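You operate a simulated robot arm through the tools that you are given. There is no shell and no other tool. Be economical: measure what you need, move in short steps, check, and stop when the job is done.

The job below is to be done with a simulated robot arm. You get a single attempt, and the scene is never put back.

JOB
Test the grey sensor in the check block: cooling sleeve if it reads 70, else scrap.
Fine: check switch on for the test, off after; the tip gets hot, hold it by the grip.

It is judged by the outcome, as a careful person would: the job done as asked, and still so three seconds after it is handed in. It fails if anything else is knocked over, pushed out of place, dropped, spilled or broken.

ROBOT AND FRAMES
A 7-joint arm with a two-finger parallel gripper, fixed in place. Base frame: the origin is at the foot of the arm, x ahead of it, y to its left, z up; the work surface is at about z = 0.86. Readings come in m, rad, newtons and seconds.
With the tool pointing down near the work surface it reaches from about 0.3 to 0.7 m from the base axis. Its first joint turns from -1.152 to 1.152 rad. Payload 1.57 kg.
Tool frame: the origin (TCP) lies between the finger pads and is the grasp point; the fingertips stand 0.03 m ahead of it; z points along the fingers, y is the line along which they close. The gripper opens to 0.11 m. The fingers are 0.024 m wide and 0.012 m thick; the gripper's body (0.048 by 0.112 m) begins 0.078 m behind the TCP.
Orientation is that of the tool frame in the base frame, as a unit quaternion [x, y, z, w]. With the fingers straight down and closing along the base's y, the tool's x points along the base's -x, its y along +y and its z along -z.

CONTROLS
- The arm moves only by the tool jog_arm. Its argument "rows" is a list of rows, each a list of 7 numbers: the shift along the tool's x, y, z in units of 100 mm (1.0 is 100 mm), then the turn, a rotation vector about the tool's x, y, z in units of 45 degrees (1.0 is 45 degrees), then the closure in counts, from 0 (fully open) to 255 (shut). In form: [[tx, ty, tz, rx, ry, rz, claw], ...]. A call has 1 to 8 rows; each row is the pose to reach, as a shift and turn from the pose commanded when the call began, along the tool's axes at that moment. A call with a number of a shift or a turn outside -1 to 1 is refused whole. Rows are played at 5 a second. More than 0.05 m and 0.15 rad between two rows, or a gripper value outside its range, and nothing of the call is played. A pose out of reach is approached as far as the arm can. The call stops where the force on the tool passes 90 N (or 10 N more than at its start, if that is more) or the arm is blocked; 0.2 s more then pass. The fingers move at their own pace (about 0.108 m/s each) and stop on an object; they squeeze with about 36 N. The grip force told is the motor's: it shows also when the fingers shut on nothing. Time passes only in rows, and 0.2 s behind the last, so rows that repeat a pose let the fingers close. The reply holds the time, the measured pose of the TCP, the force on the tool along the base axes, the opening and the grip force, in the units named above and with some noise, with the torque about the TCP (base axes, N m) and any sound that the robot's microphone picked up.
- Cameras (640 x 400 px; columns grow to the right, rows downward): "scene" is fixed at [0.1579, -0.3842, 1.4043]; the picture's right is [0.84, -0.54, 0.00], its down [-0.30, -0.47, -0.83] and it looks along [0.45, 0.70, -0.56] (base axes); focal length 257 px, centre (320, 200). "wrist" rides on the gripper at [0.07, 0.016, -0.141] in the tool frame; the picture's right is [-0.23, 0.97, 0.00], its down [-0.86, -0.20, -0.48] and it looks along [-0.47, -0.11, 0.88] (tool axes); focal length 222 px, centre (320, 200). There is no depth. A picture from a camera that has moved, and an enlarged one, comes with that camera's place and axes in the base frame and with its lens.
- snapshot(camera): a new picture of that camera. It takes no simulated time.
- close_up(camera, box): a new picture of the part [left, top, right, bottom] of that camera's present view, enlarged. It takes no simulated time.
- sign_off(): hands the job in; it is judged then, once.

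Go step by step. Nothing tells you positions but the pictures and the camera data: compare them with the known pose of the tool, close in by small moves and look again before you grip or let go. The budget is 120 turns and 64 pictures, counting those below and the enlarged ones. Unless the task says otherwise, let go and move clear before handing in, and close with one line.

The tools are called after ">>>" by a JSON object that holds its "api" and its "payload". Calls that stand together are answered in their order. jog_arm: Moves the arm, as the interface text tells. Its arguments: {"type":"object","properties":{"rows":{"type":"array"}},"required":["rows"]} The other tools are called the same way: snapshot (camera) takes a picture; close_up (camera, box) takes an enlarged picture of a part of a camera's view; sign_off () hands the job in.

At the start:

```text
time_s: 0.0
tool_pos: [0.3462, 0.0602, 1.2242]
orientation: [0.0, 1.0, 0.0, 0.0]
force: [0.4, 0.0, 0.6]
moment: [0.0, -0.02, 0.0]
finger_gap: 0.1101
grip_force: 0.0
```

scene: 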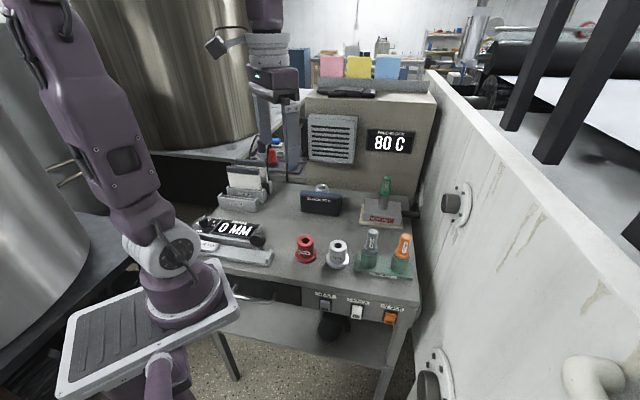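
wrist: 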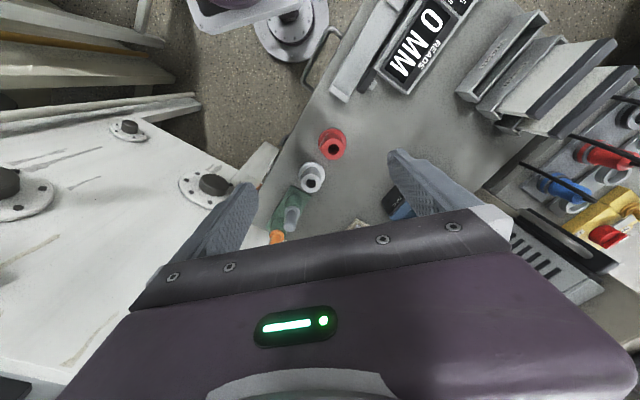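

I see a bench with a gauge showing 0 MM, an 80 C display, red and white sleeves, a stand with sensors, and three front switches. I'll zoom in on the details first.

>>> {"api": "close_up", "payload": {"camera": "scene", "box": [280, 160, 440, 260]}}

>>> {"api": "close_up", "payload": {"camera": "scene", "box": [280, 230, 440, 330]}}

>>> {"api": "close_up", "payload": {"camera": "scene", "box": [180, 150, 340, 250]}}

>>> {"api": "close_up", "payload": {"camera": "scene", "box": [290, 80, 450, 180]}}

```text
4.00 times, centred on (360, 210) of scene
camera zoom: at [0.1579, -0.3842, 1.4043], right [0.84, -0.54, 0.0], down [-0.3, -0.47, -0.83], along [0.45, 0.7, -0.56], focal length 1028 px, centre (160, 160)
```

zoom: 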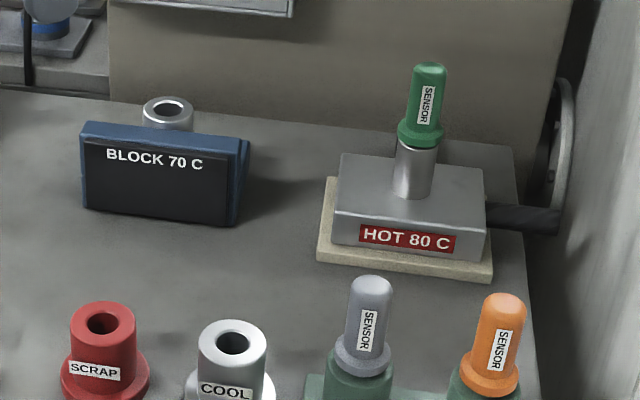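

```text
4.00 times, centred on (360, 280) of scene
camera zoom: at [0.1579, -0.3842, 1.4043], right [0.84, -0.54, 0.0], down [-0.3, -0.47, -0.83], along [0.45, 0.7, -0.56], focal length 1028 px, centre (160, -120)
```

zoom: 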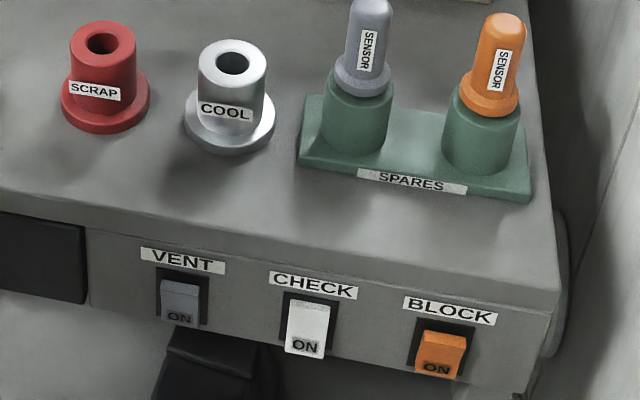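

```text
4.00 times, centred on (260, 200) of scene
camera zoom: at [0.1579, -0.3842, 1.4043], right [0.84, -0.54, 0.0], down [-0.3, -0.47, -0.83], along [0.45, 0.7, -0.56], focal length 1028 px, centre (560, 200)
```

zoom: 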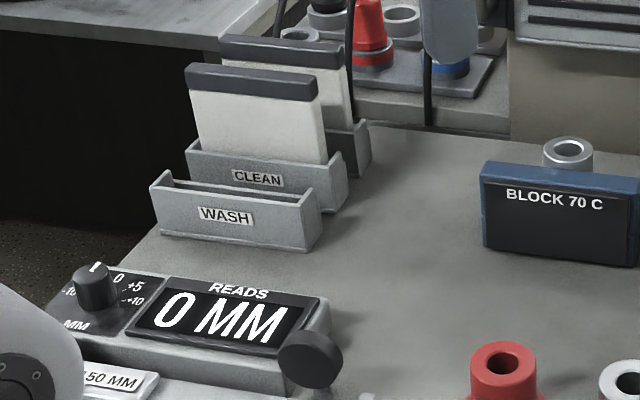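

```text
4.00 times, centred on (370, 130) of scene
camera zoom: at [0.1579, -0.3842, 1.4043], right [0.84, -0.54, 0.0], down [-0.3, -0.47, -0.83], along [0.45, 0.7, -0.56], focal length 1028 px, centre (120, 480)
```

zoom: 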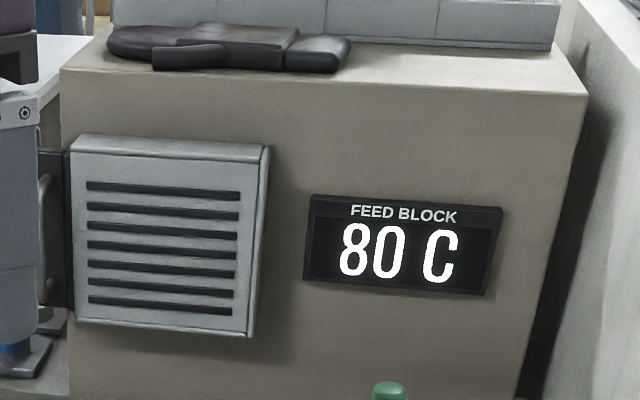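

The layout is: the grey sensor stands in the SPARES rack, the check block is the blue box with a socket behind it, and the COOL and SCRAP sleeves are nearby. The check rocker is on the bench front. I'll look closer at the switches and the check block.

>>> {"api": "close_up", "payload": {"camera": "scene", "box": [308, 285, 408, 347]}}

>>> {"api": "close_up", "payload": {"camera": "wrist", "box": [230, 110, 430, 235]}}

```text
6.40 times, centred on (358, 316) of scene
camera zoom: at [0.1579, -0.3842, 1.4043], right [0.84, -0.54, 0.0], down [-0.3, -0.47, -0.83], along [0.45, 0.7, -0.56], focal length 1646 px, centre (77, -542)
```

zoom: 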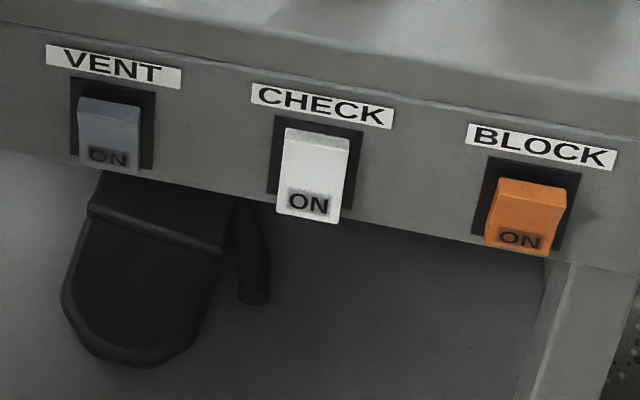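

```text
3.20 times, centred on (330, 172) of wrist
camera zoom: at [0.2772, 0.0773, 1.3668], right [0.23, 0.97, 0.0], down [0.86, -0.2, 0.48], along [0.47, -0.11, -0.88], focal length 711 px, centre (288, 288)
```

zoom: 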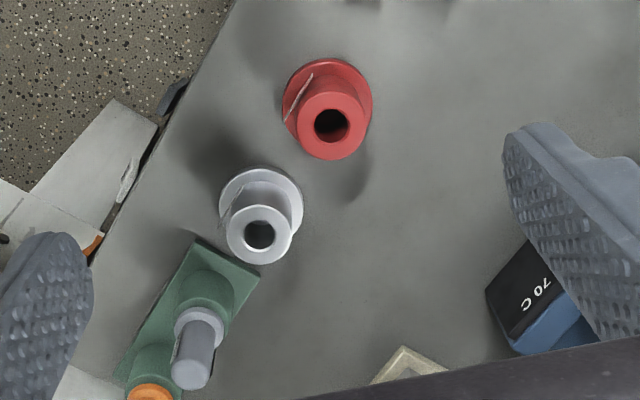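

The benches and fixtures are turned about 45° to the base axes. The sensor is near (0.53, -0.045), and I'll turn the tool so it closes perpendicular to the rack while heading over there.

>>> {"api": "jog_arm", "payload": {"rows": [[-0.15, -0.08, 0.1, 0, 0, 0.1667, 0], [-0.3, -0.16, 0.2, 0, 0, 0.3333, 0], [-0.45, -0.25, 0.3, 0, 0, 0.5, 0], [-0.6, -0.33, 0.4, 0, 0, 0.6667, 0], [-0.75, -0.41, 0.5, 0, 0, 0.8333, 0], [-0.9, -0.5, 0.6, 0, 0, 1.0, 0], [-0.9, -0.5, 0.6, 0, 0, 1.0, 0]]}}

>>> {"api": "snapshot", "payload": {"camera": "wrist"}}

```text
time_s: 1.6
tool_pos: [0.4362, 0.0089, 1.1662]
orientation: [0.383, 0.924, -0.001, 0.001]
force: [0.2, -0.5, -1.3]
moment: [0.01, 0.01, 0.0]
finger_gap: 0.1103
grip_force: 0.1
```

```text
55 pictures are left
camera wrist: at [0.3995, 0.0709, 1.3079], right [0.85, 0.53, 0.0], down [0.46, -0.75, 0.48], along [0.25, -0.41, -0.88], focal length 222 px, centre (320, 200)
```

wrist: 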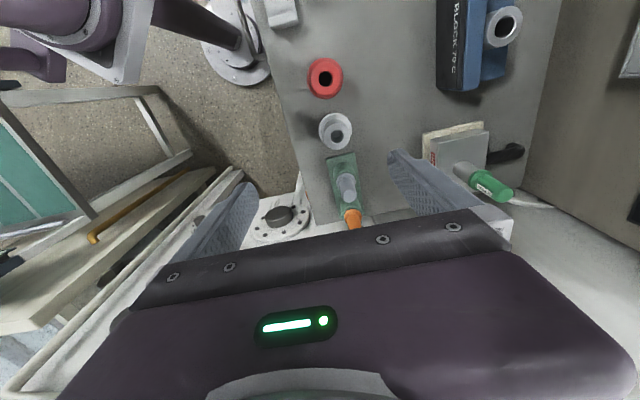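

The view is consistent with my estimates. I'll zoom in on the grey sensor and sleeves to fix their positions.

>>> {"api": "close_up", "payload": {"camera": "wrist", "box": [280, 40, 440, 240]}}

```text
2.00 times, centred on (360, 140) of wrist
camera zoom: at [0.3995, 0.0709, 1.3079], right [0.85, 0.53, 0.0], down [0.46, -0.75, 0.48], along [0.25, -0.41, -0.88], focal length 444 px, centre (240, 320)
```

zoom: 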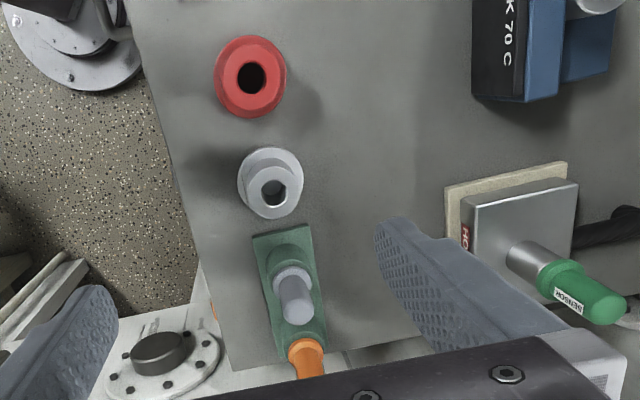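

The sensor axis is at about (0.528, -0.048), with the flange near z 0.925 and the top near z 0.985. I'll move above it and look again.

>>> {"api": "jog_arm", "payload": {"rows": [[-0.35, 0.08, 0.3, 0, 0, 0, 0], [-0.7, 0.16, 0.6, 0, 0, 0, 0], [-1.0, 0.25, 0.9, 0, 0, 0, 0], [-1.0, 0.25, 1.0, 0, 0, 0, 0], [-1.0, 0.25, 1.0, 0, 0, 0, 0]]}}

>>> {"api": "snapshot", "payload": {"camera": "wrist"}}

>>> {"api": "close_up", "payload": {"camera": "scene", "box": [300, 180, 460, 280]}}

```text
time_s: 2.8
tool_pos: [0.5254, -0.0409, 1.0633]
orientation: [0.383, 0.924, 0.0, 0.0]
force: [-0.4, -0.1, -0.1]
moment: [0.02, -0.02, 0.0]
finger_gap: 0.1101
grip_force: 0.0
```

```text
53 pictures are left
camera wrist: at [0.4888, 0.0202, 1.2061], right [0.85, 0.53, 0.0], down [0.46, -0.75, 0.48], along [0.25, -0.41, -0.88], focal length 222 px, centre (320, 200)
```

wrist: 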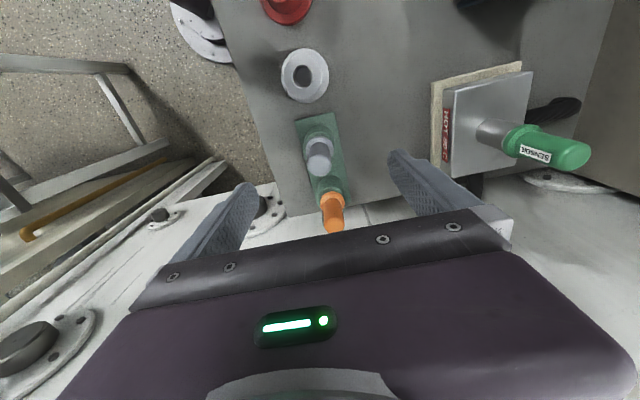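

```text
4.00 times, centred on (380, 230) of scene
camera zoom: at [0.1579, -0.3842, 1.4043], right [0.84, -0.54, 0.0], down [-0.3, -0.47, -0.83], along [0.45, 0.7, -0.56], focal length 1028 px, centre (80, 80)
```

zoom: 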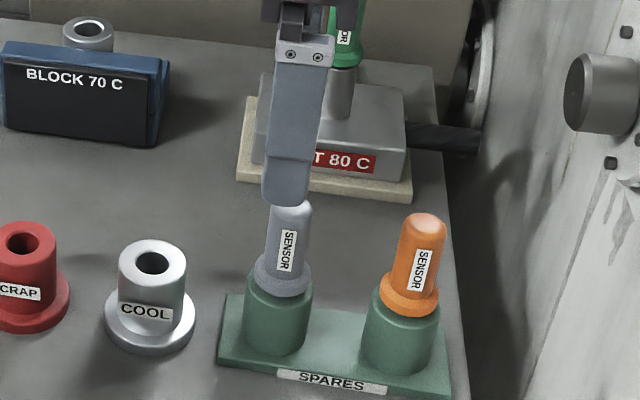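

The two views agree on the sensor at (0.529, -0.048). I'll descend with the fingers open to grip height.

>>> {"api": "jog_arm", "payload": {"rows": [[-0.075, -0.025, 0.3, 0, 0, 0, 0], [-0.075, -0.025, 0.6, 0, 0, 0, 0], [-0.075, -0.025, 0.85, 0, 0, 0, 0], [-0.075, -0.025, 0.95, 0, 0, 0, 0], [-0.075, -0.025, 0.95, 0, 0, 0, 0]]}}

>>> {"api": "close_up", "payload": {"camera": "scene", "box": [300, 180, 460, 280]}}

>>> {"api": "snapshot", "payload": {"camera": "wrist"}}

```text
time_s: 4.0
tool_pos: [0.5286, -0.0501, 0.9684]
orientation: [0.383, 0.924, 0.0, 0.0]
force: [0.1, 0.1, -0.9]
moment: [-0.01, 0.01, -0.05]
finger_gap: 0.11
grip_force: 0.1
```

```text
4.00 times, centred on (380, 230) of scene
camera zoom: at [0.1579, -0.3842, 1.4043], right [0.84, -0.54, 0.0], down [-0.3, -0.47, -0.83], along [0.45, 0.7, -0.56], focal length 1028 px, centre (80, 80)
```

zoom: 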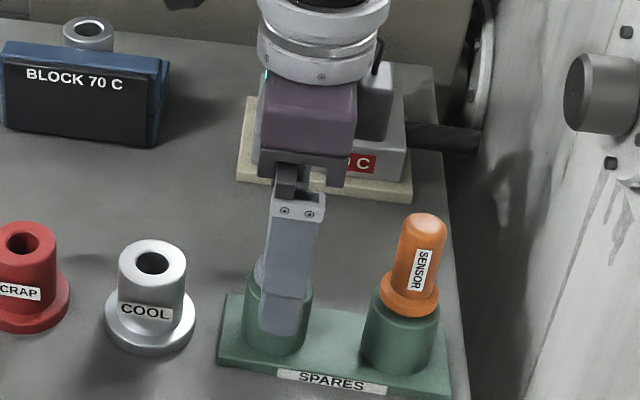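

```text
50 pictures are left
camera wrist: at [0.4912, 0.0115, 1.1111], right [0.85, 0.53, 0.0], down [0.46, -0.75, 0.48], along [0.25, -0.41, -0.88], focal length 222 px, centre (320, 200)
```

wrist: 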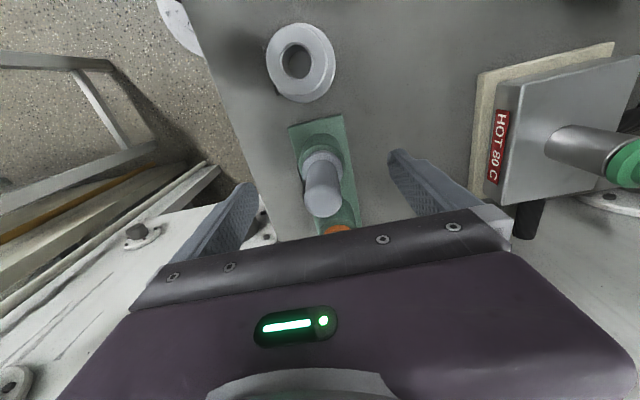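

The fingers straddle the grip with the tips above the flange. I'm closing now.

>>> {"api": "jog_arm", "payload": {"rows": [[0, 0, 0, 0, 0, 0, 255], [0, 0, 0, 0, 0, 0, 255], [0, 0, 0, 0, 0, 0, 255], [0, 0, 0, 0, 0, 0, 255], [0, 0, 0, 0, 0, 0, 255]]}}

>>> {"api": "close_up", "payload": {"camera": "scene", "box": [320, 190, 440, 290]}}

```text
time_s: 5.2
tool_pos: [0.5274, -0.0503, 0.9693]
orientation: [0.382, 0.924, -0.001, 0.0]
force: [0.1, 0.3, -0.6]
moment: [0.03, 0.01, -0.01]
finger_gap: 0.025
grip_force: 35.3
```

```text
4.00 times, centred on (380, 240) of scene
camera zoom: at [0.1579, -0.3842, 1.4043], right [0.84, -0.54, 0.0], down [-0.3, -0.47, -0.83], along [0.45, 0.7, -0.56], focal length 1028 px, centre (80, 40)
```

zoom: 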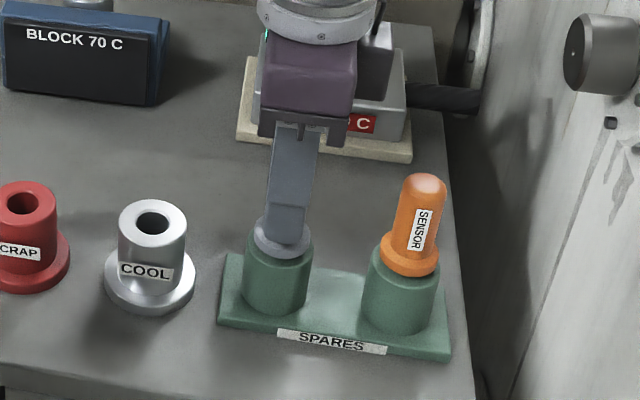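

The grip is 25 mm wide and held above the flange. Lifting straight up.

>>> {"api": "jog_arm", "payload": {"rows": [[0, 0, -0.2, 0, 0, 0, 255], [0, 0, -0.4, 0, 0, 0, 255], [0, 0, -0.6, 0, 0, 0, 255], [0, 0, -0.8, 0, 0, 0, 255], [0, 0, -1.0, 0, 0, 0, 255], [0, 0, -1.0, 0, 0, 0, 255]]}}

>>> {"api": "close_up", "payload": {"camera": "scene", "box": [280, 150, 440, 250]}}

>>> {"api": "snapshot", "payload": {"camera": "wrist"}}

```text
time_s: 6.6
tool_pos: [0.5274, -0.0518, 1.0689]
orientation: [0.383, 0.924, 0.001, 0.0]
force: [0.5, 0.1, -0.5]
moment: [0.0, -0.01, 0.0]
finger_gap: 0.0248
grip_force: 35.9
```

```text
4.00 times, centred on (360, 200) of scene
camera zoom: at [0.1579, -0.3842, 1.4043], right [0.84, -0.54, 0.0], down [-0.3, -0.47, -0.83], along [0.45, 0.7, -0.56], focal length 1028 px, centre (160, 200)
```

zoom: 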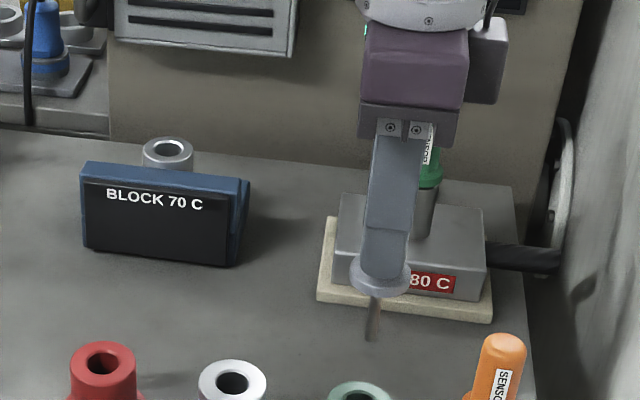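

```text
47 pictures are left
camera wrist: at [0.49, 0.0108, 1.2123], right [0.85, 0.53, 0.0], down [0.46, -0.75, 0.48], along [0.25, -0.41, -0.88], focal length 222 px, centre (320, 200)
```

wrist: 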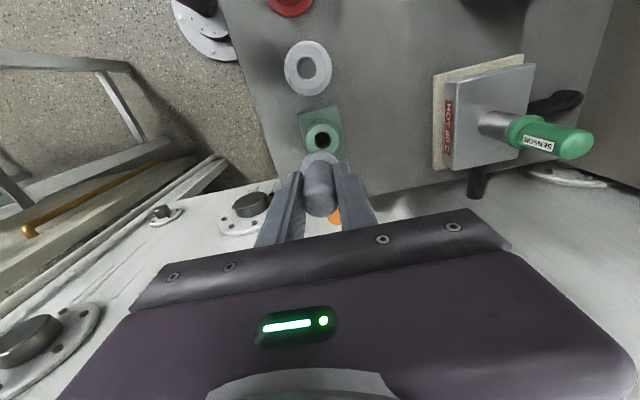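

The sensor came out cleanly, with its probe tip about 93 mm below the TCP. I'll carry it toward the check socket at about (0.579, 0.258), raising it and turning the tool 90° so the gripper's narrow side faces the machine behind.

>>> {"api": "jog_arm", "payload": {"rows": [[0.15, 0.17, -0.05, 0, 0, -0.1667, 255], [0.3, 0.33, -0.1, 0, 0, -0.3333, 255], [0.45, 0.5, -0.15, 0, 0, -0.5, 255], [0.6, 0.67, -0.2, 0, 0, -0.6667, 255], [0.75, 0.83, -0.25, 0, 0, -0.8333, 255], [0.9, 1.0, -0.3, 0, 0, -1.0, 255], [0.9, 1.0, -0.3, 0, 0, -1.0, 255]]}}

>>> {"api": "jog_arm", "payload": {"rows": [[-0.05, 0.1, 0, 0, 0, -0.1667, 255], [-0.1, 0.2, 0, 0, 0, -0.3333, 255], [-0.15, 0.4, 0, 0, 0, -0.5, 255], [-0.2, 0.6, 0, 0, 0, -0.6667, 255], [-0.25, 0.8, 0, 0, 0, -0.8333, 255], [-0.3, 1.0, 0, 0, 0, -1.0, 255], [-0.3, 1.0, 0, 0, 0, -1.0, 255]]}}

>>> {"api": "snapshot", "payload": {"camera": "wrist"}}

>>> {"api": "snapshot", "payload": {"camera": "scene"}}

```text
time_s: 8.2
tool_pos: [0.5349, 0.0829, 1.0973]
orientation: [-0.001, 1.0, 0.0, 0.0]
force: [0.1, -0.5, -0.8]
moment: [0.02, 0.01, -0.03]
finger_gap: 0.0246
grip_force: 35.9
```

```text
time_s: 9.8
tool_pos: [0.5679, 0.1863, 1.1007]
orientation: [-0.384, 0.923, 0.0, 0.0]
force: [0.2, -0.2, -0.8]
moment: [-0.01, -0.01, 0.01]
finger_gap: 0.0245
grip_force: 36.1
```

```text
46 pictures are left
camera wrist: at [0.5065, 0.1488, 1.2424], right [-0.53, 0.85, 0.0], down [0.74, 0.47, 0.48], along [0.41, 0.25, -0.88], focal length 222 px, centre (320, 200)
```

wrist: 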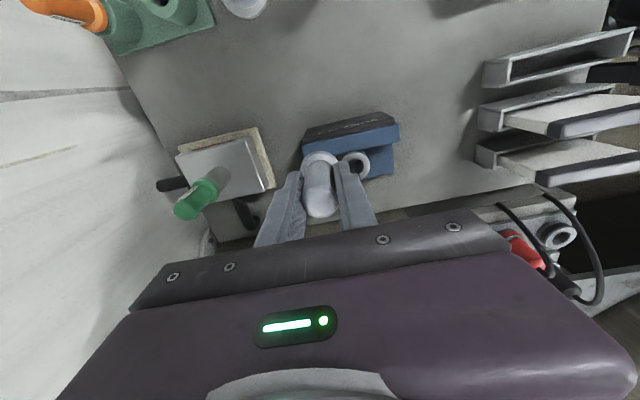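

```text
45 pictures are left
```

scene: 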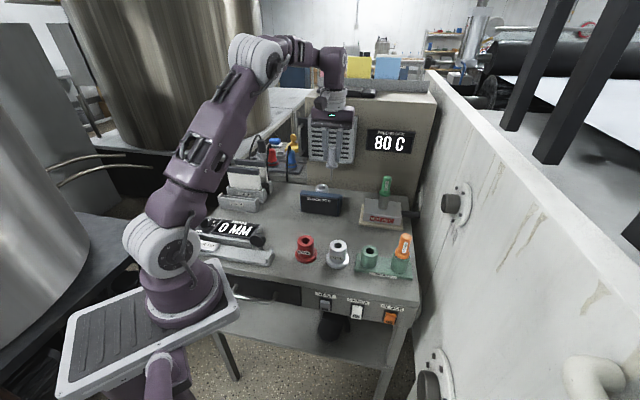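

The socket is seen ahead-left of the held sensor, at about (0.573, 0.252). I'll move nearly above it, lower a little and re-measure.

>>> {"api": "jog_arm", "payload": {"rows": [[-0.17, 0.14, 0, 0, 0, 0, 255], [-0.34, 0.28, 0, 0, 0, 0, 255], [-0.5, 0.42, 0, 0, 0, 0, 255], [-0.5, 0.42, 0.2, 0, 0, 0, 255], [-0.5, 0.42, 0.4, 0, 0, 0, 255], [-0.5, 0.42, 0.4, 0, 0, 0, 255]]}}

>>> {"api": "close_up", "payload": {"camera": "wrist", "box": [260, 60, 420, 220]}}

>>> {"api": "close_up", "payload": {"camera": "scene", "box": [280, 140, 380, 220]}}

```text
time_s: 11.2
tool_pos: [0.5723, 0.249, 1.0582]
orientation: [-0.382, 0.924, 0.0, 0.0]
force: [0.5, -0.1, -1.0]
moment: [-0.04, -0.01, 0.02]
finger_gap: 0.0248
grip_force: 35.9
```

```text
2.50 times, centred on (340, 140) of wrist
camera zoom: at [0.5116, 0.2118, 1.2008], right [-0.53, 0.85, 0.0], down [0.75, 0.46, 0.48], along [0.41, 0.25, -0.88], focal length 555 px, centre (270, 350)
```

zoom: 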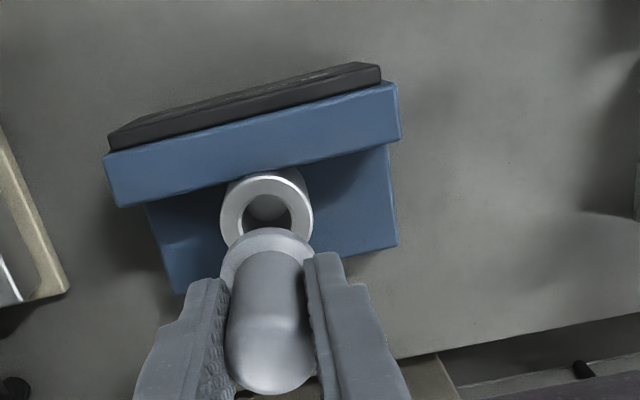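

```text
5.00 times, centred on (330, 180) of scene
camera zoom: at [0.1579, -0.3842, 1.4043], right [0.84, -0.54, 0.0], down [-0.3, -0.47, -0.83], along [0.45, 0.7, -0.56], focal length 1286 px, centre (270, 300)
```

zoom: 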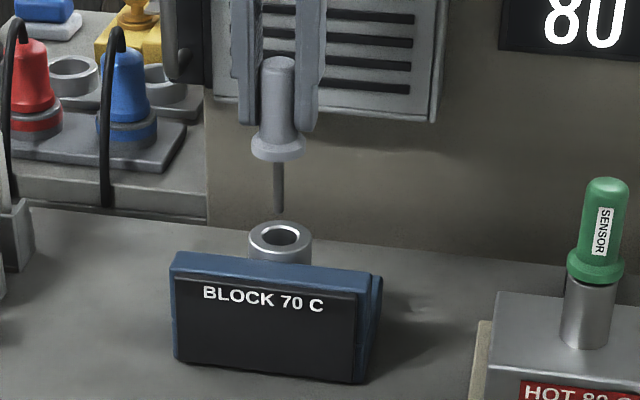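

The views show the probe almost over the bore, which has a wide mouth at about z 0.947. I'll nudge it 3 mm toward the front and lower partway.

>>> {"api": "jog_arm", "payload": {"rows": [[0.03, 0, 0.0, 0, 0, 0, 255], [0.03, 0, 0.1, 0, 0, 0, 255], [0.03, 0, 0.2, 0, 0, 0, 255], [0.03, 0, 0.25, 0, 0, 0, 255], [0.03, 0, 0.25, 0, 0, 0, 255]]}}

>>> {"api": "close_up", "payload": {"camera": "wrist", "box": [260, 60, 420, 220]}}

>>> {"api": "close_up", "payload": {"camera": "scene", "box": [300, 155, 350, 195]}}

```text
time_s: 12.4
tool_pos: [0.5684, 0.2459, 1.0332]
orientation: [-0.383, 0.924, 0.0, 0.0]
force: [-0.2, -0.3, -0.3]
moment: [0.01, 0.0, 0.01]
finger_gap: 0.0247
grip_force: 36.4
```

```text
2.50 times, centred on (340, 140) of wrist
camera zoom: at [0.5088, 0.2092, 1.1764], right [-0.53, 0.85, 0.0], down [0.75, 0.46, 0.48], along [0.41, 0.25, -0.88], focal length 555 px, centre (270, 350)
```

zoom: 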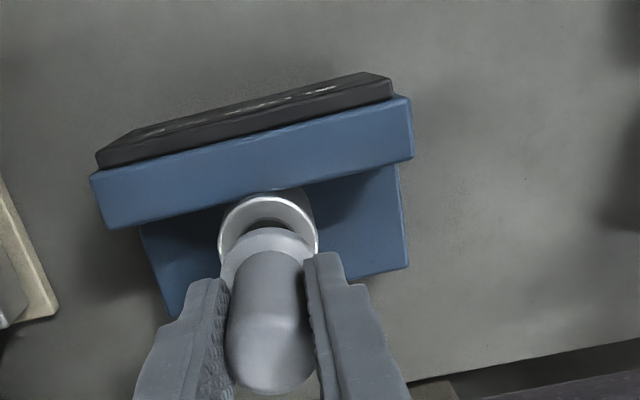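

```text
10.00 times, centred on (325, 175) of scene
camera zoom: at [0.1579, -0.3842, 1.4043], right [0.84, -0.54, 0.0], down [-0.3, -0.47, -0.83], along [0.45, 0.7, -0.56], focal length 2571 px, centre (270, 450)
```

zoom: 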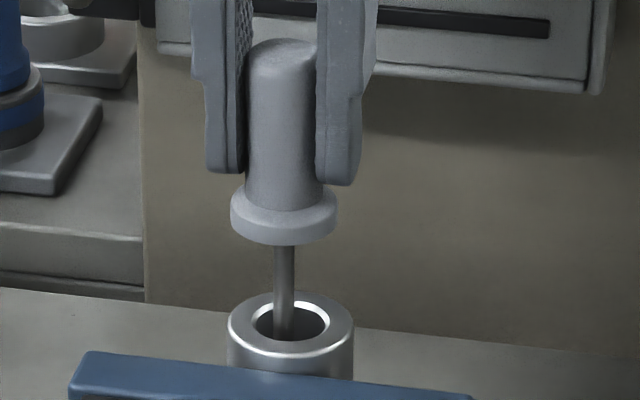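

The tip is entering the bore, about 2 mm left of centre. I'll correct that and lower until the flange nearly seats (about 33 mm to go).

>>> {"api": "jog_arm", "payload": {"rows": [[0, -0.02, 0.0, 0, 0, 0, 255], [0, -0.02, 0.1, 0, 0, 0, 255], [0, -0.02, 0.2, 0, 0, 0, 255], [0, -0.02, 0.27, 0, 0, 0, 255], [0, -0.02, 0.27, 0, 0, 0, 255]]}}

>>> {"api": "close_up", "payload": {"camera": "scene", "box": [300, 155, 350, 195]}}

```text
time_s: 13.6
tool_pos: [0.5699, 0.2452, 1.0076]
orientation: [-0.383, 0.924, 0.0, 0.0]
force: [0.3, 0.5, -1.9]
moment: [-0.04, 0.01, -0.06]
finger_gap: 0.0244
grip_force: 36.3
```

```text
10.00 times, centred on (325, 175) of scene
camera zoom: at [0.1579, -0.3842, 1.4043], right [0.84, -0.54, 0.0], down [-0.3, -0.47, -0.83], along [0.45, 0.7, -0.56], focal length 2571 px, centre (270, 450)
```

zoom: 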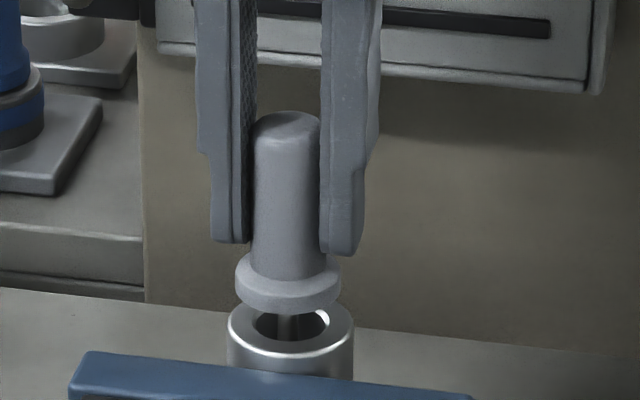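

The probe is in the bore with about 12 mm left. I'll lower 9 mm and then feel for contact.

>>> {"api": "jog_arm", "payload": {"rows": [[0, 0, 0.05, 0, 0, 0, 255], [0, 0, 0.09, 0, 0, 0, 255], [0, 0, 0.09, 0, 0, 0, 255]]}}

>>> {"api": "close_up", "payload": {"camera": "scene", "box": [300, 155, 350, 195]}}

```text
time_s: 14.4
tool_pos: [0.5702, 0.2456, 0.9987]
orientation: [-0.383, 0.924, 0.0, -0.001]
force: [0.5, -0.1, -1.1]
moment: [0.01, 0.0, 0.0]
finger_gap: 0.0246
grip_force: 35.6
```

```text
10.00 times, centred on (325, 175) of scene
camera zoom: at [0.1579, -0.3842, 1.4043], right [0.84, -0.54, 0.0], down [-0.3, -0.47, -0.83], along [0.45, 0.7, -0.56], focal length 2571 px, centre (270, 450)
```

zoom: 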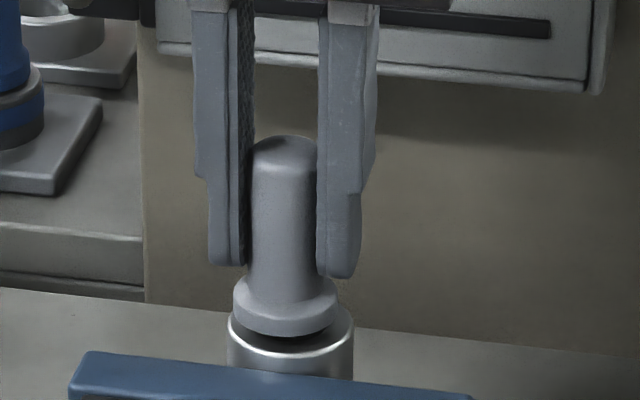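

>>> {"api": "jog_arm", "payload": {"rows": [[0, -0.01, 0.03, 0, 0, 0, 255], [0, -0.01, 0.03, 0, 0, 0, 255]]}}

>>> {"api": "jog_arm", "payload": {"rows": [[0, 0, 0.015, 0, 0, 0, 255], [0, 0, 0.015, 0, 0, 0, 255]]}}

>>> {"api": "close_up", "payload": {"camera": "scene", "box": [300, 155, 350, 195]}}

```text
time_s: 15.0
tool_pos: [0.5712, 0.2451, 0.9965]
orientation: [-0.382, 0.924, 0.0, 0.0]
force: [0.8, -0.1, -1.2]
moment: [0.02, -0.02, 0.01]
finger_gap: 0.0246
grip_force: 36.2
```

```text
time_s: 15.6
tool_pos: [0.5706, 0.2456, 0.9953]
orientation: [-0.382, 0.924, 0.0, 0.0]
force: [-0.2, 0.2, 0.6]
moment: [0.0, -0.03, 0.02]
finger_gap: 0.0246
grip_force: 35.9
```

```text
10.00 times, centred on (325, 175) of scene
camera zoom: at [0.1579, -0.3842, 1.4043], right [0.84, -0.54, 0.0], down [-0.3, -0.47, -0.83], along [0.45, 0.7, -0.56], focal length 2571 px, centre (270, 450)
```

zoom: 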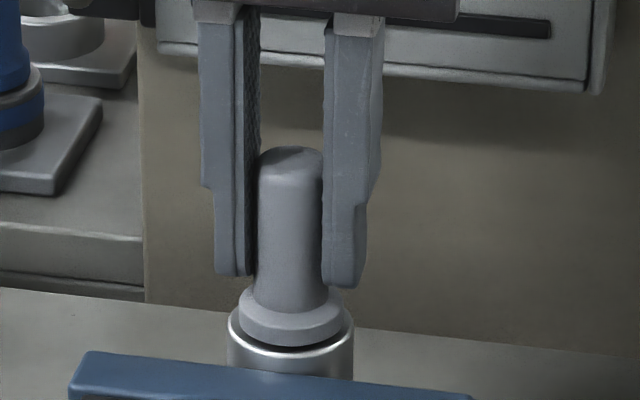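

>>> {"api": "jog_arm", "payload": {"rows": [[0, 0, 0.015, 0, 0, 0, 255], [0, 0, 0.015, 0, 0, 0, 255]]}}

>>> {"api": "jog_arm", "payload": {"rows": [[0, 0, 0.01, 0, 0, 0, 255], [0, 0, 0.01, 0, 0, 0, 255]]}}

>>> {"api": "close_up", "payload": {"camera": "scene", "box": [300, 155, 350, 195]}}

```text
time_s: 16.2
tool_pos: [0.5708, 0.244, 0.9946]
orientation: [-0.383, 0.924, 0.001, 0.0]
force: [-1.7, 0.0, 12.2]
moment: [0.02, 0.12, -0.02]
finger_gap: 0.0246
grip_force: 36.2
```

```text
time_s: 16.8
tool_pos: [0.5717, 0.2441, 0.9927]
orientation: [-0.383, 0.924, 0.0, 0.002]
force: [-0.6, 0.5, 28.6]
moment: [0.05, -0.04, -0.01]
finger_gap: 0.0248
grip_force: 36.3
```

```text
10.00 times, centred on (325, 175) of scene
camera zoom: at [0.1574, -0.3844, 1.4043], right [0.84, -0.54, 0.0], down [-0.3, -0.47, -0.83], along [0.45, 0.7, -0.56], focal length 2571 px, centre (270, 450)
```

zoom: 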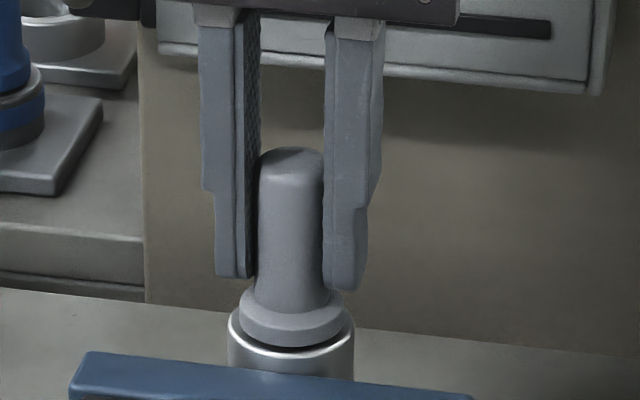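

Contact was felt at TCP z ≈ 0.9945, so the sensor is seated. I'll relieve the push, open part-way and rise.

>>> {"api": "jog_arm", "payload": {"rows": [[0, 0, -0.02, 0, 0, 0, 255], [0, 0, -0.02, 0, 0, 0, 255], [0, 0, -0.02, 0, 0, 0, 110], [0, 0, -0.02, 0, 0, 0, 110], [0, 0, -0.02, 0, 0, 0, 110]]}}

>>> {"api": "close_up", "payload": {"camera": "scene", "box": [280, 130, 380, 220]}}

```text
time_s: 18.0
tool_pos: [0.5705, 0.2451, 0.9938]
orientation: [-0.383, 0.924, 0.0, 0.0]
force: [0.4, -0.7, -0.1]
moment: [-0.01, -0.04, 0.01]
finger_gap: 0.0625
grip_force: 0.1
```

```text
4.44 times, centred on (330, 175) of scene
camera zoom: at [0.1579, -0.3842, 1.4043], right [0.84, -0.54, 0.0], down [-0.3, -0.47, -0.83], along [0.45, 0.7, -0.56], focal length 1143 px, centre (276, 311)
```

zoom: 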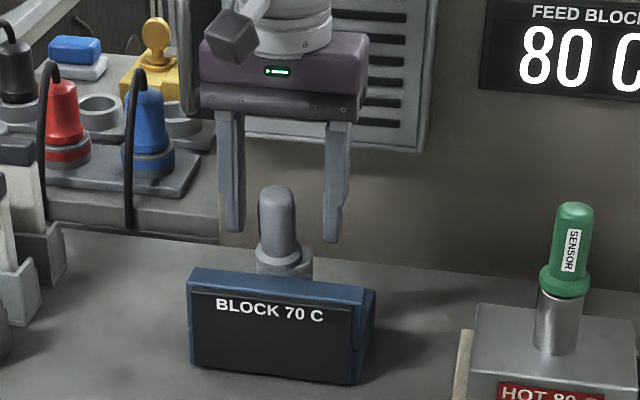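

The sensor is resting in the check block, released. I'll rise clear and travel high to the outside of the bench front, near the CHECK switch.

>>> {"api": "jog_arm", "payload": {"rows": [[0, 0, -0.2, 0, 0, 0, 110], [0, 0, -0.5, 0, 0, 0, 110], [0, 0, -0.8, 0, 0, 0, 110], [0, 0, -1.0, 0, 0, 0, 110], [0, 0, -1.0, 0, 0, 0, 110]]}}

>>> {"api": "jog_arm", "payload": {"rows": [[0.33, -0.13, 0, 0, 0, 0, 180], [0.66, -0.26, 0, 0, 0, 0, 255], [1.0, -0.4, 0, 0, 0, 0, 255]]}}

>>> {"api": "jog_arm", "payload": {"rows": [[0.33, -0.13, 0, 0, 0, 0, 255], [0.66, -0.26, 0, 0, 0, 0, 255], [1.0, -0.4, 0, 0, 0, 0, 255]]}}

>>> {"api": "jog_arm", "payload": {"rows": [[0.33, -0.13, 0, 0, 0, 0, 255], [0.66, -0.26, 0, 0, 0, 0, 255], [1.0, -0.4, 0, 0, 0, 0, 255]]}}

>>> {"api": "jog_arm", "payload": {"rows": [[0.33, -0.13, 0, 0, 0, 0, 255], [0.66, -0.26, 0, 0, 0, 0, 255], [1.0, -0.4, 0, 0, 0, 0, 255]]}}

>>> {"api": "snapshot", "payload": {"camera": "scene"}}

>>> {"api": "snapshot", "payload": {"camera": "wrist"}}

```text
time_s: 19.2
tool_pos: [0.5712, 0.2478, 1.0956]
orientation: [-0.382, 0.924, 0.001, 0.0]
force: [-0.6, 0.3, 0.1]
moment: [0.03, -0.02, 0.01]
finger_gap: 0.0626
grip_force: 0.1
```

```text
time_s: 20.0
tool_pos: [0.5285, 0.1466, 1.092]
orientation: [-0.383, 0.924, 0.0, 0.0]
force: [-0.3, 0.0, -0.6]
moment: [-0.01, 0.0, -0.01]
finger_gap: 0.0
grip_force: 21.5
```

```text
time_s: 20.8
tool_pos: [0.4846, 0.0463, 1.0934]
orientation: [-0.383, 0.924, 0.0, -0.001]
force: [-0.1, -0.3, -0.8]
moment: [0.02, -0.01, -0.05]
finger_gap: 0.0
grip_force: 21.5
```

```text
time_s: 21.6
tool_pos: [0.443, -0.0529, 1.0935]
orientation: [-0.384, 0.923, 0.0, 0.0]
force: [0.6, 0.5, -1.0]
moment: [0.01, -0.01, 0.0]
finger_gap: 0.0001
grip_force: 21.2
```

```text
time_s: 22.4
tool_pos: [0.4003, -0.1533, 1.0937]
orientation: [-0.382, 0.924, 0.0, 0.0]
force: [-0.3, 1.2, 0.6]
moment: [-0.01, 0.02, -0.01]
finger_gap: 0.0
grip_force: 21.8
```

```text
35 pictures are left
```

scene: 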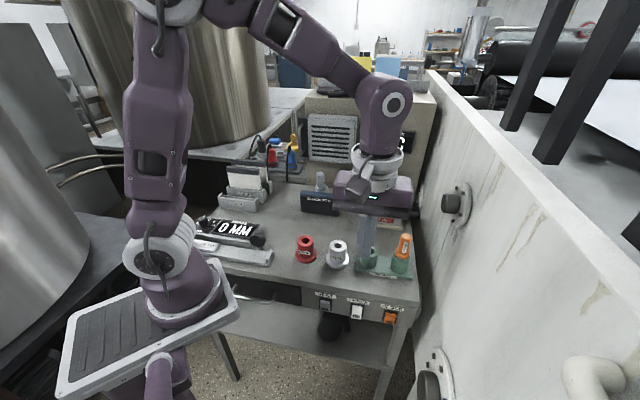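

```text
34 pictures are left
camera wrist: at [0.3396, -0.1902, 1.2356], right [-0.53, 0.85, 0.0], down [0.75, 0.46, 0.48], along [0.41, 0.25, -0.88], focal length 222 px, centre (320, 200)
```

wrist: 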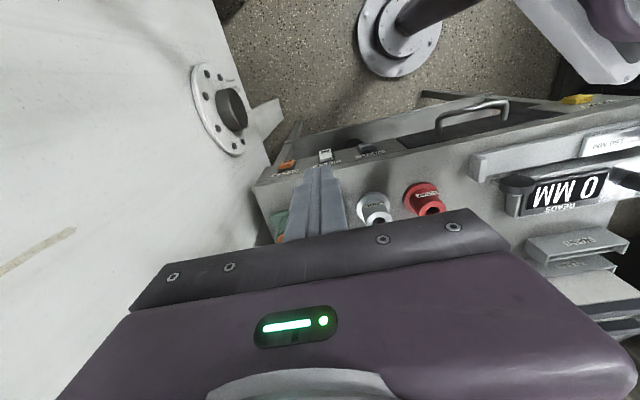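

I'm outside the bench front. I'll tilt the tool 45° so the fingertips lead toward the panel, then look.

>>> {"api": "jog_arm", "payload": {"rows": [[0, 0, 0.15, 0, -0.1667, 0, 255], [0, 0, 0.3, 0, -0.3333, 0, 255], [0, 0, 0.45, 0, -0.5, 0, 255], [0, 0, 0.6, 0, -0.6667, 0, 255], [0, 0, 0.75, 0, -0.8333, 0, 255], [0, 0, 0.9, 0, -1.0, 0, 255], [0, 0, 0.9, 0, -1.0, 0, 255]]}}

>>> {"api": "snapshot", "payload": {"camera": "wrist"}}

>>> {"api": "snapshot", "payload": {"camera": "scene"}}

```text
time_s: 24.0
tool_pos: [0.4016, -0.1524, 1.0056]
orientation: [-0.354, 0.853, 0.147, 0.354]
force: [-0.4, -0.1, 0.2]
moment: [-0.01, -0.01, -0.03]
finger_gap: 0.0001
grip_force: 21.5
```

```text
33 pictures are left
camera wrist: at [0.2849, -0.2445, 1.0565], right [-0.57, 0.8, 0.16], down [0.33, 0.05, 0.94], along [0.75, 0.59, -0.29], focal length 222 px, centre (320, 200)
```

wrist: 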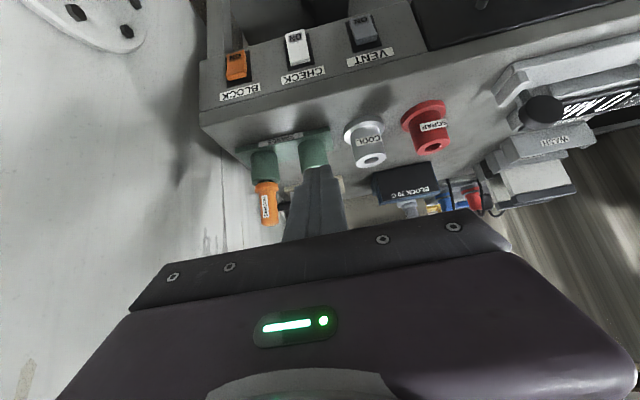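

```text
32 pictures are left
```

scene: 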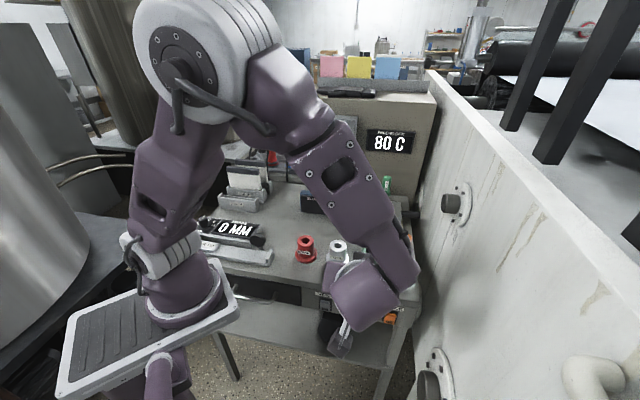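

The wrist camera now sees the switches (inverted). Zooming in.

>>> {"api": "close_up", "payload": {"camera": "wrist", "box": [210, 0, 410, 125]}}

```text
3.20 times, centred on (310, 62) of wrist
camera zoom: at [0.2849, -0.2445, 1.0565], right [-0.57, 0.8, 0.16], down [0.33, 0.05, 0.94], along [0.75, 0.59, -0.29], focal length 711 px, centre (352, 640)
```

zoom: 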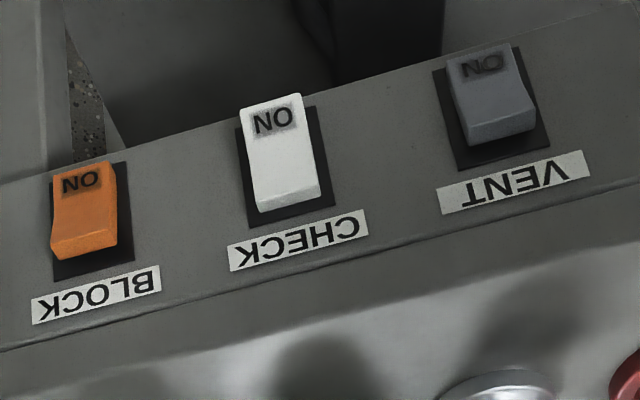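

CHECK's ON end protrudes (off), while VENT and BLOCK are pressed in. The ON face of CHECK triangulates to (0.4525, -0.106, 0.765), so I'll descend in front of it.

>>> {"api": "jog_arm", "payload": {"rows": [[0.2, -0.03, 0.2, 0, 0, 0, 255], [0.4, -0.03, 0.4, 0, 0, 0, 255], [0.6, -0.03, 0.6, 0, 0, 0, 255], [0.8, -0.03, 0.8, 0, 0, 0, 255], [0.8, -0.03, 0.8, 0, 0, 0, 255]]}}

>>> {"api": "jog_arm", "payload": {"rows": [[0.2, 0, 0.2, 0, 0, 0, 255], [0.4, 0, 0.4, 0, 0, 0, 255], [0.6, 0, 0.6, 0, 0, 0, 255], [0.73, 0, 0.73, 0, 0, 0, 255], [0.73, 0, 0.73, 0, 0, 0, 255]]}}

>>> {"api": "snapshot", "payload": {"camera": "wrist"}}

>>> {"api": "snapshot", "payload": {"camera": "scene"}}

```text
time_s: 25.2
tool_pos: [0.403, -0.1527, 0.8903]
orientation: [-0.354, 0.853, 0.147, 0.354]
force: [0.6, -0.4, 0.6]
moment: [-0.01, 0.0, -0.02]
finger_gap: 0.0002
grip_force: 21.4
```

```text
time_s: 26.4
tool_pos: [0.4041, -0.1538, 0.7869]
orientation: [-0.354, 0.853, 0.147, 0.354]
force: [-0.1, 0.4, 0.2]
moment: [-0.01, 0.01, 0.02]
finger_gap: 0.0003
grip_force: 21.2
```

```text
30 pictures are left
camera wrist: at [0.287, -0.2468, 0.8387], right [-0.57, 0.8, 0.16], down [0.33, 0.05, 0.94], along [0.75, 0.59, -0.29], focal length 222 px, centre (320, 200)
```

wrist: 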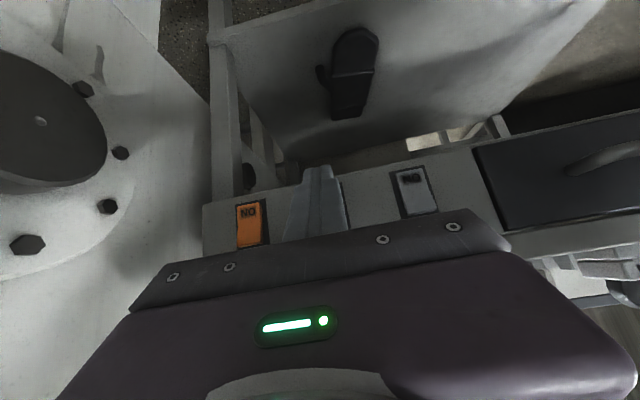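

```text
29 pictures are left
```

scene: 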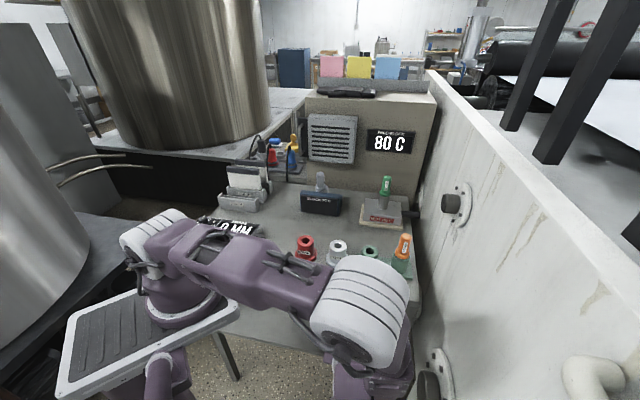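

The fingertips are in line with the CHECK rocker, 38 mm away. I'll lower 6 mm and advance to just short of it, then press in small steps.

>>> {"api": "jog_arm", "payload": {"rows": [[0.04, 0, 0.04, 0, 0, 0, 255], [-0.08, 0, 0.16, 0, 0, 0, 255], [-0.19, 0, 0.27, 0, 0, 0, 255], [-0.19, 0, 0.27, 0, 0, 0, 255]]}}

>>> {"api": "jog_arm", "payload": {"rows": [[-0.028, 0, 0.028, 0, 0, 0, 255], [-0.056, 0, 0.056, 0, 0, 0, 255], [-0.056, 0, 0.056, 0, 0, 0, 255]]}}

>>> {"api": "close_up", "payload": {"camera": "wrist", "box": [220, 130, 420, 255]}}

>>> {"api": "close_up", "payload": {"camera": "scene", "box": [290, 170, 350, 230]}}

```text
time_s: 27.4
tool_pos: [0.4276, -0.1291, 0.7816]
orientation: [-0.353, 0.853, 0.147, 0.354]
force: [0.7, -0.3, -1.4]
moment: [-0.02, 0.04, -0.03]
finger_gap: 0.0001
grip_force: 21.6
```

```text
time_s: 28.2
tool_pos: [0.429, -0.128, 0.7804]
orientation: [-0.353, 0.856, 0.143, 0.35]
force: [-41.0, -41.0, 13.4]
moment: [-0.34, 0.19, -0.04]
finger_gap: 0.0
grip_force: 21.5
```

```text
3.20 times, centred on (320, 192) of wrist
camera zoom: at [0.3122, -0.2201, 0.8333], right [-0.57, 0.81, 0.16], down [0.34, 0.05, 0.94], along [0.75, 0.59, -0.3], focal length 711 px, centre (320, 224)
```

zoom: 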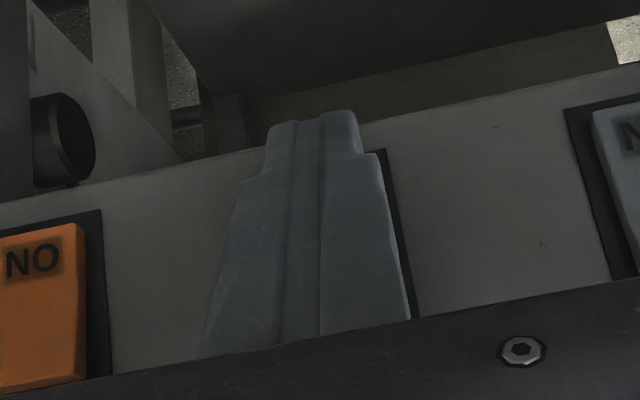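

```text
6.67 times, centred on (320, 200) of scene
camera zoom: at [0.1568, -0.3851, 1.4042], right [0.84, -0.54, 0.0], down [-0.3, -0.47, -0.83], along [0.45, 0.7, -0.56], focal length 1714 px, centre (320, 200)
```

zoom: 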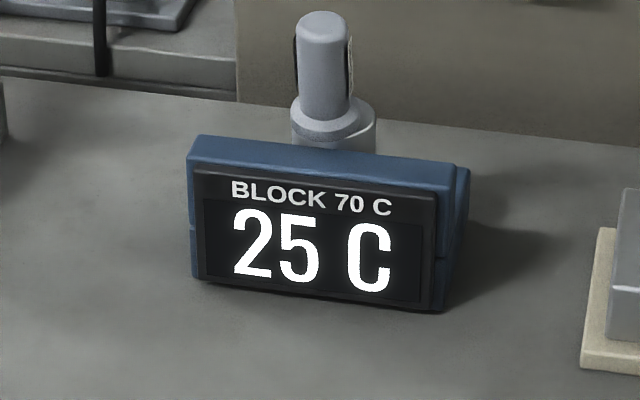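

The check display lit and reads 25 C, so the sensor is likely still warming. I'll back off the switch and wait for the reading to settle.

>>> {"api": "jog_arm", "payload": {"rows": [[0.15, 0, -0.15, 0, 0, 0, 255], [0.3, 0, -0.3, 0, 0, 0, 255], [0.3, 0, -0.3, 0, 0, 0, 255], [0.3, 0, -0.3, 0, 0, 0, 255], [0.3, 0, -0.3, 0, 0, 0, 255], [0.3, 0, -0.3, 0, 0, 0, 255], [0.3, 0, -0.3, 0, 0, 0, 255], [0.3, 0, -0.3, 0, 0, 0, 255]]}}

>>> {"api": "close_up", "payload": {"camera": "scene", "box": [290, 170, 350, 230]}}

>>> {"api": "snapshot", "payload": {"camera": "wrist"}}

```text
time_s: 30.0
tool_pos: [0.4022, -0.1565, 0.7811]
orientation: [-0.354, 0.853, 0.147, 0.354]
force: [0.1, 0.3, 0.0]
moment: [0.02, 0.0, 0.01]
finger_gap: 0.0001
grip_force: 21.1
```

```text
6.67 times, centred on (320, 200) of scene
camera zoom: at [0.1579, -0.3842, 1.4043], right [0.84, -0.54, 0.0], down [-0.3, -0.47, -0.83], along [0.45, 0.7, -0.56], focal length 1714 px, centre (320, 200)
```

zoom: 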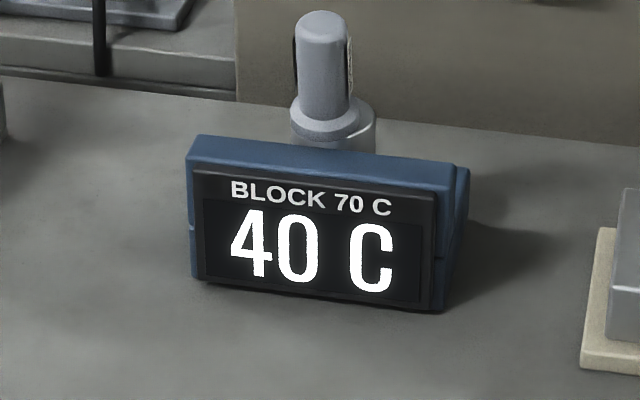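

```text
25 pictures are left
camera wrist: at [0.2863, -0.2499, 0.8337], right [-0.57, 0.8, 0.16], down [0.33, 0.05, 0.94], along [0.75, 0.6, -0.29], focal length 222 px, centre (320, 200)
```

wrist: 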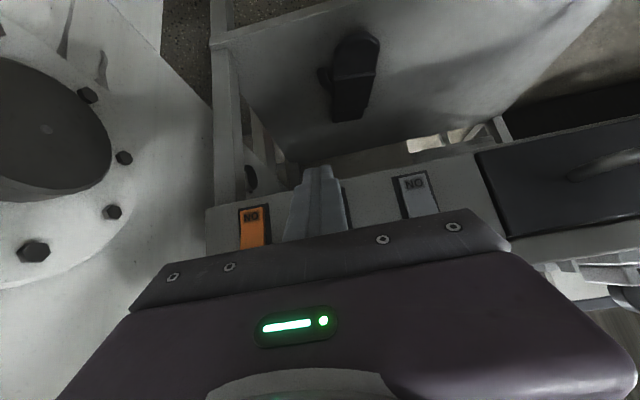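

The reading is climbing (40 C), so I'll wait several more seconds clear of the switch.

>>> {"api": "jog_arm", "payload": {"rows": [[0, 0, 0, 0, 0, 0, 255], [0, 0, 0, 0, 0, 0, 255], [0, 0, 0, 0, 0, 0, 255], [0, 0, 0, 0, 0, 0, 255], [0, 0, 0, 0, 0, 0, 255], [0, 0, 0, 0, 0, 0, 255], [0, 0, 0, 0, 0, 0, 255], [0, 0, 0, 0, 0, 0, 255]]}}

>>> {"api": "jog_arm", "payload": {"rows": [[0, 0, 0, 0, 0, 0, 255], [0, 0, 0, 0, 0, 0, 255], [0, 0, 0, 0, 0, 0, 255], [0, 0, 0, 0, 0, 0, 255], [0, 0, 0, 0, 0, 0, 255], [0, 0, 0, 0, 0, 0, 255], [0, 0, 0, 0, 0, 0, 255], [0, 0, 0, 0, 0, 0, 255]]}}

>>> {"api": "jog_arm", "payload": {"rows": [[0, 0, 0, 0, 0, 0, 255], [0, 0, 0, 0, 0, 0, 255], [0, 0, 0, 0, 0, 0, 255], [0, 0, 0, 0, 0, 0, 255], [0, 0, 0, 0, 0, 0, 255], [0, 0, 0, 0, 0, 0, 255], [0, 0, 0, 0, 0, 0, 255], [0, 0, 0, 0, 0, 0, 255]]}}

>>> {"api": "jog_arm", "payload": {"rows": [[0, 0, 0, 0, 0, 0, 255], [0, 0, 0, 0, 0, 0, 255], [0, 0, 0, 0, 0, 0, 255], [0, 0, 0, 0, 0, 0, 255], [0, 0, 0, 0, 0, 0, 255], [0, 0, 0, 0, 0, 0, 255], [0, 0, 0, 0, 0, 0, 255], [0, 0, 0, 0, 0, 0, 255]]}}

>>> {"api": "close_up", "payload": {"camera": "scene", "box": [290, 170, 350, 230]}}

```text
time_s: 31.8
tool_pos: [0.4031, -0.1574, 0.7816]
orientation: [-0.353, 0.854, 0.146, 0.353]
force: [0.4, -0.9, -0.1]
moment: [-0.01, 0.0, 0.0]
finger_gap: 0.0
grip_force: 21.4
```

```text
time_s: 33.6
tool_pos: [0.404, -0.1575, 0.7818]
orientation: [-0.353, 0.854, 0.146, 0.353]
force: [-0.4, 0.4, 0.7]
moment: [0.01, -0.02, 0.02]
finger_gap: 0.0001
grip_force: 21.1
```

```text
time_s: 35.4
tool_pos: [0.4028, -0.1569, 0.7818]
orientation: [-0.354, 0.853, 0.146, 0.354]
force: [-0.1, -0.3, -0.6]
moment: [0.01, 0.02, -0.01]
finger_gap: 0.0
grip_force: 21.7
```

```text
time_s: 37.2
tool_pos: [0.4029, -0.1571, 0.7823]
orientation: [-0.354, 0.854, 0.147, 0.354]
force: [-0.3, -0.4, 0.0]
moment: [-0.02, 0.05, 0.04]
finger_gap: 0.0
grip_force: 21.3
```

```text
6.67 times, centred on (320, 200) of scene
camera zoom: at [0.1579, -0.3842, 1.4043], right [0.84, -0.54, 0.0], down [-0.3, -0.47, -0.83], along [0.45, 0.7, -0.56], focal length 1714 px, centre (320, 200)
```

zoom: 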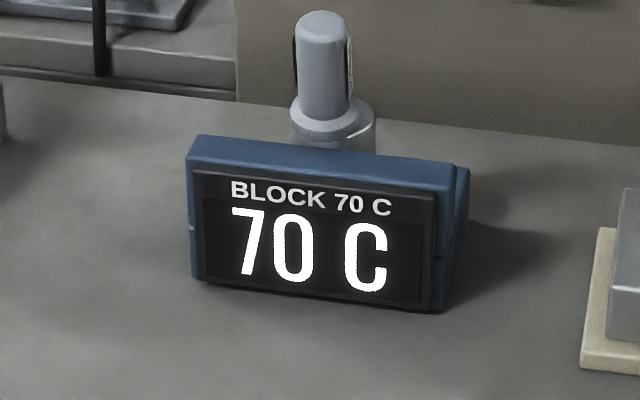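

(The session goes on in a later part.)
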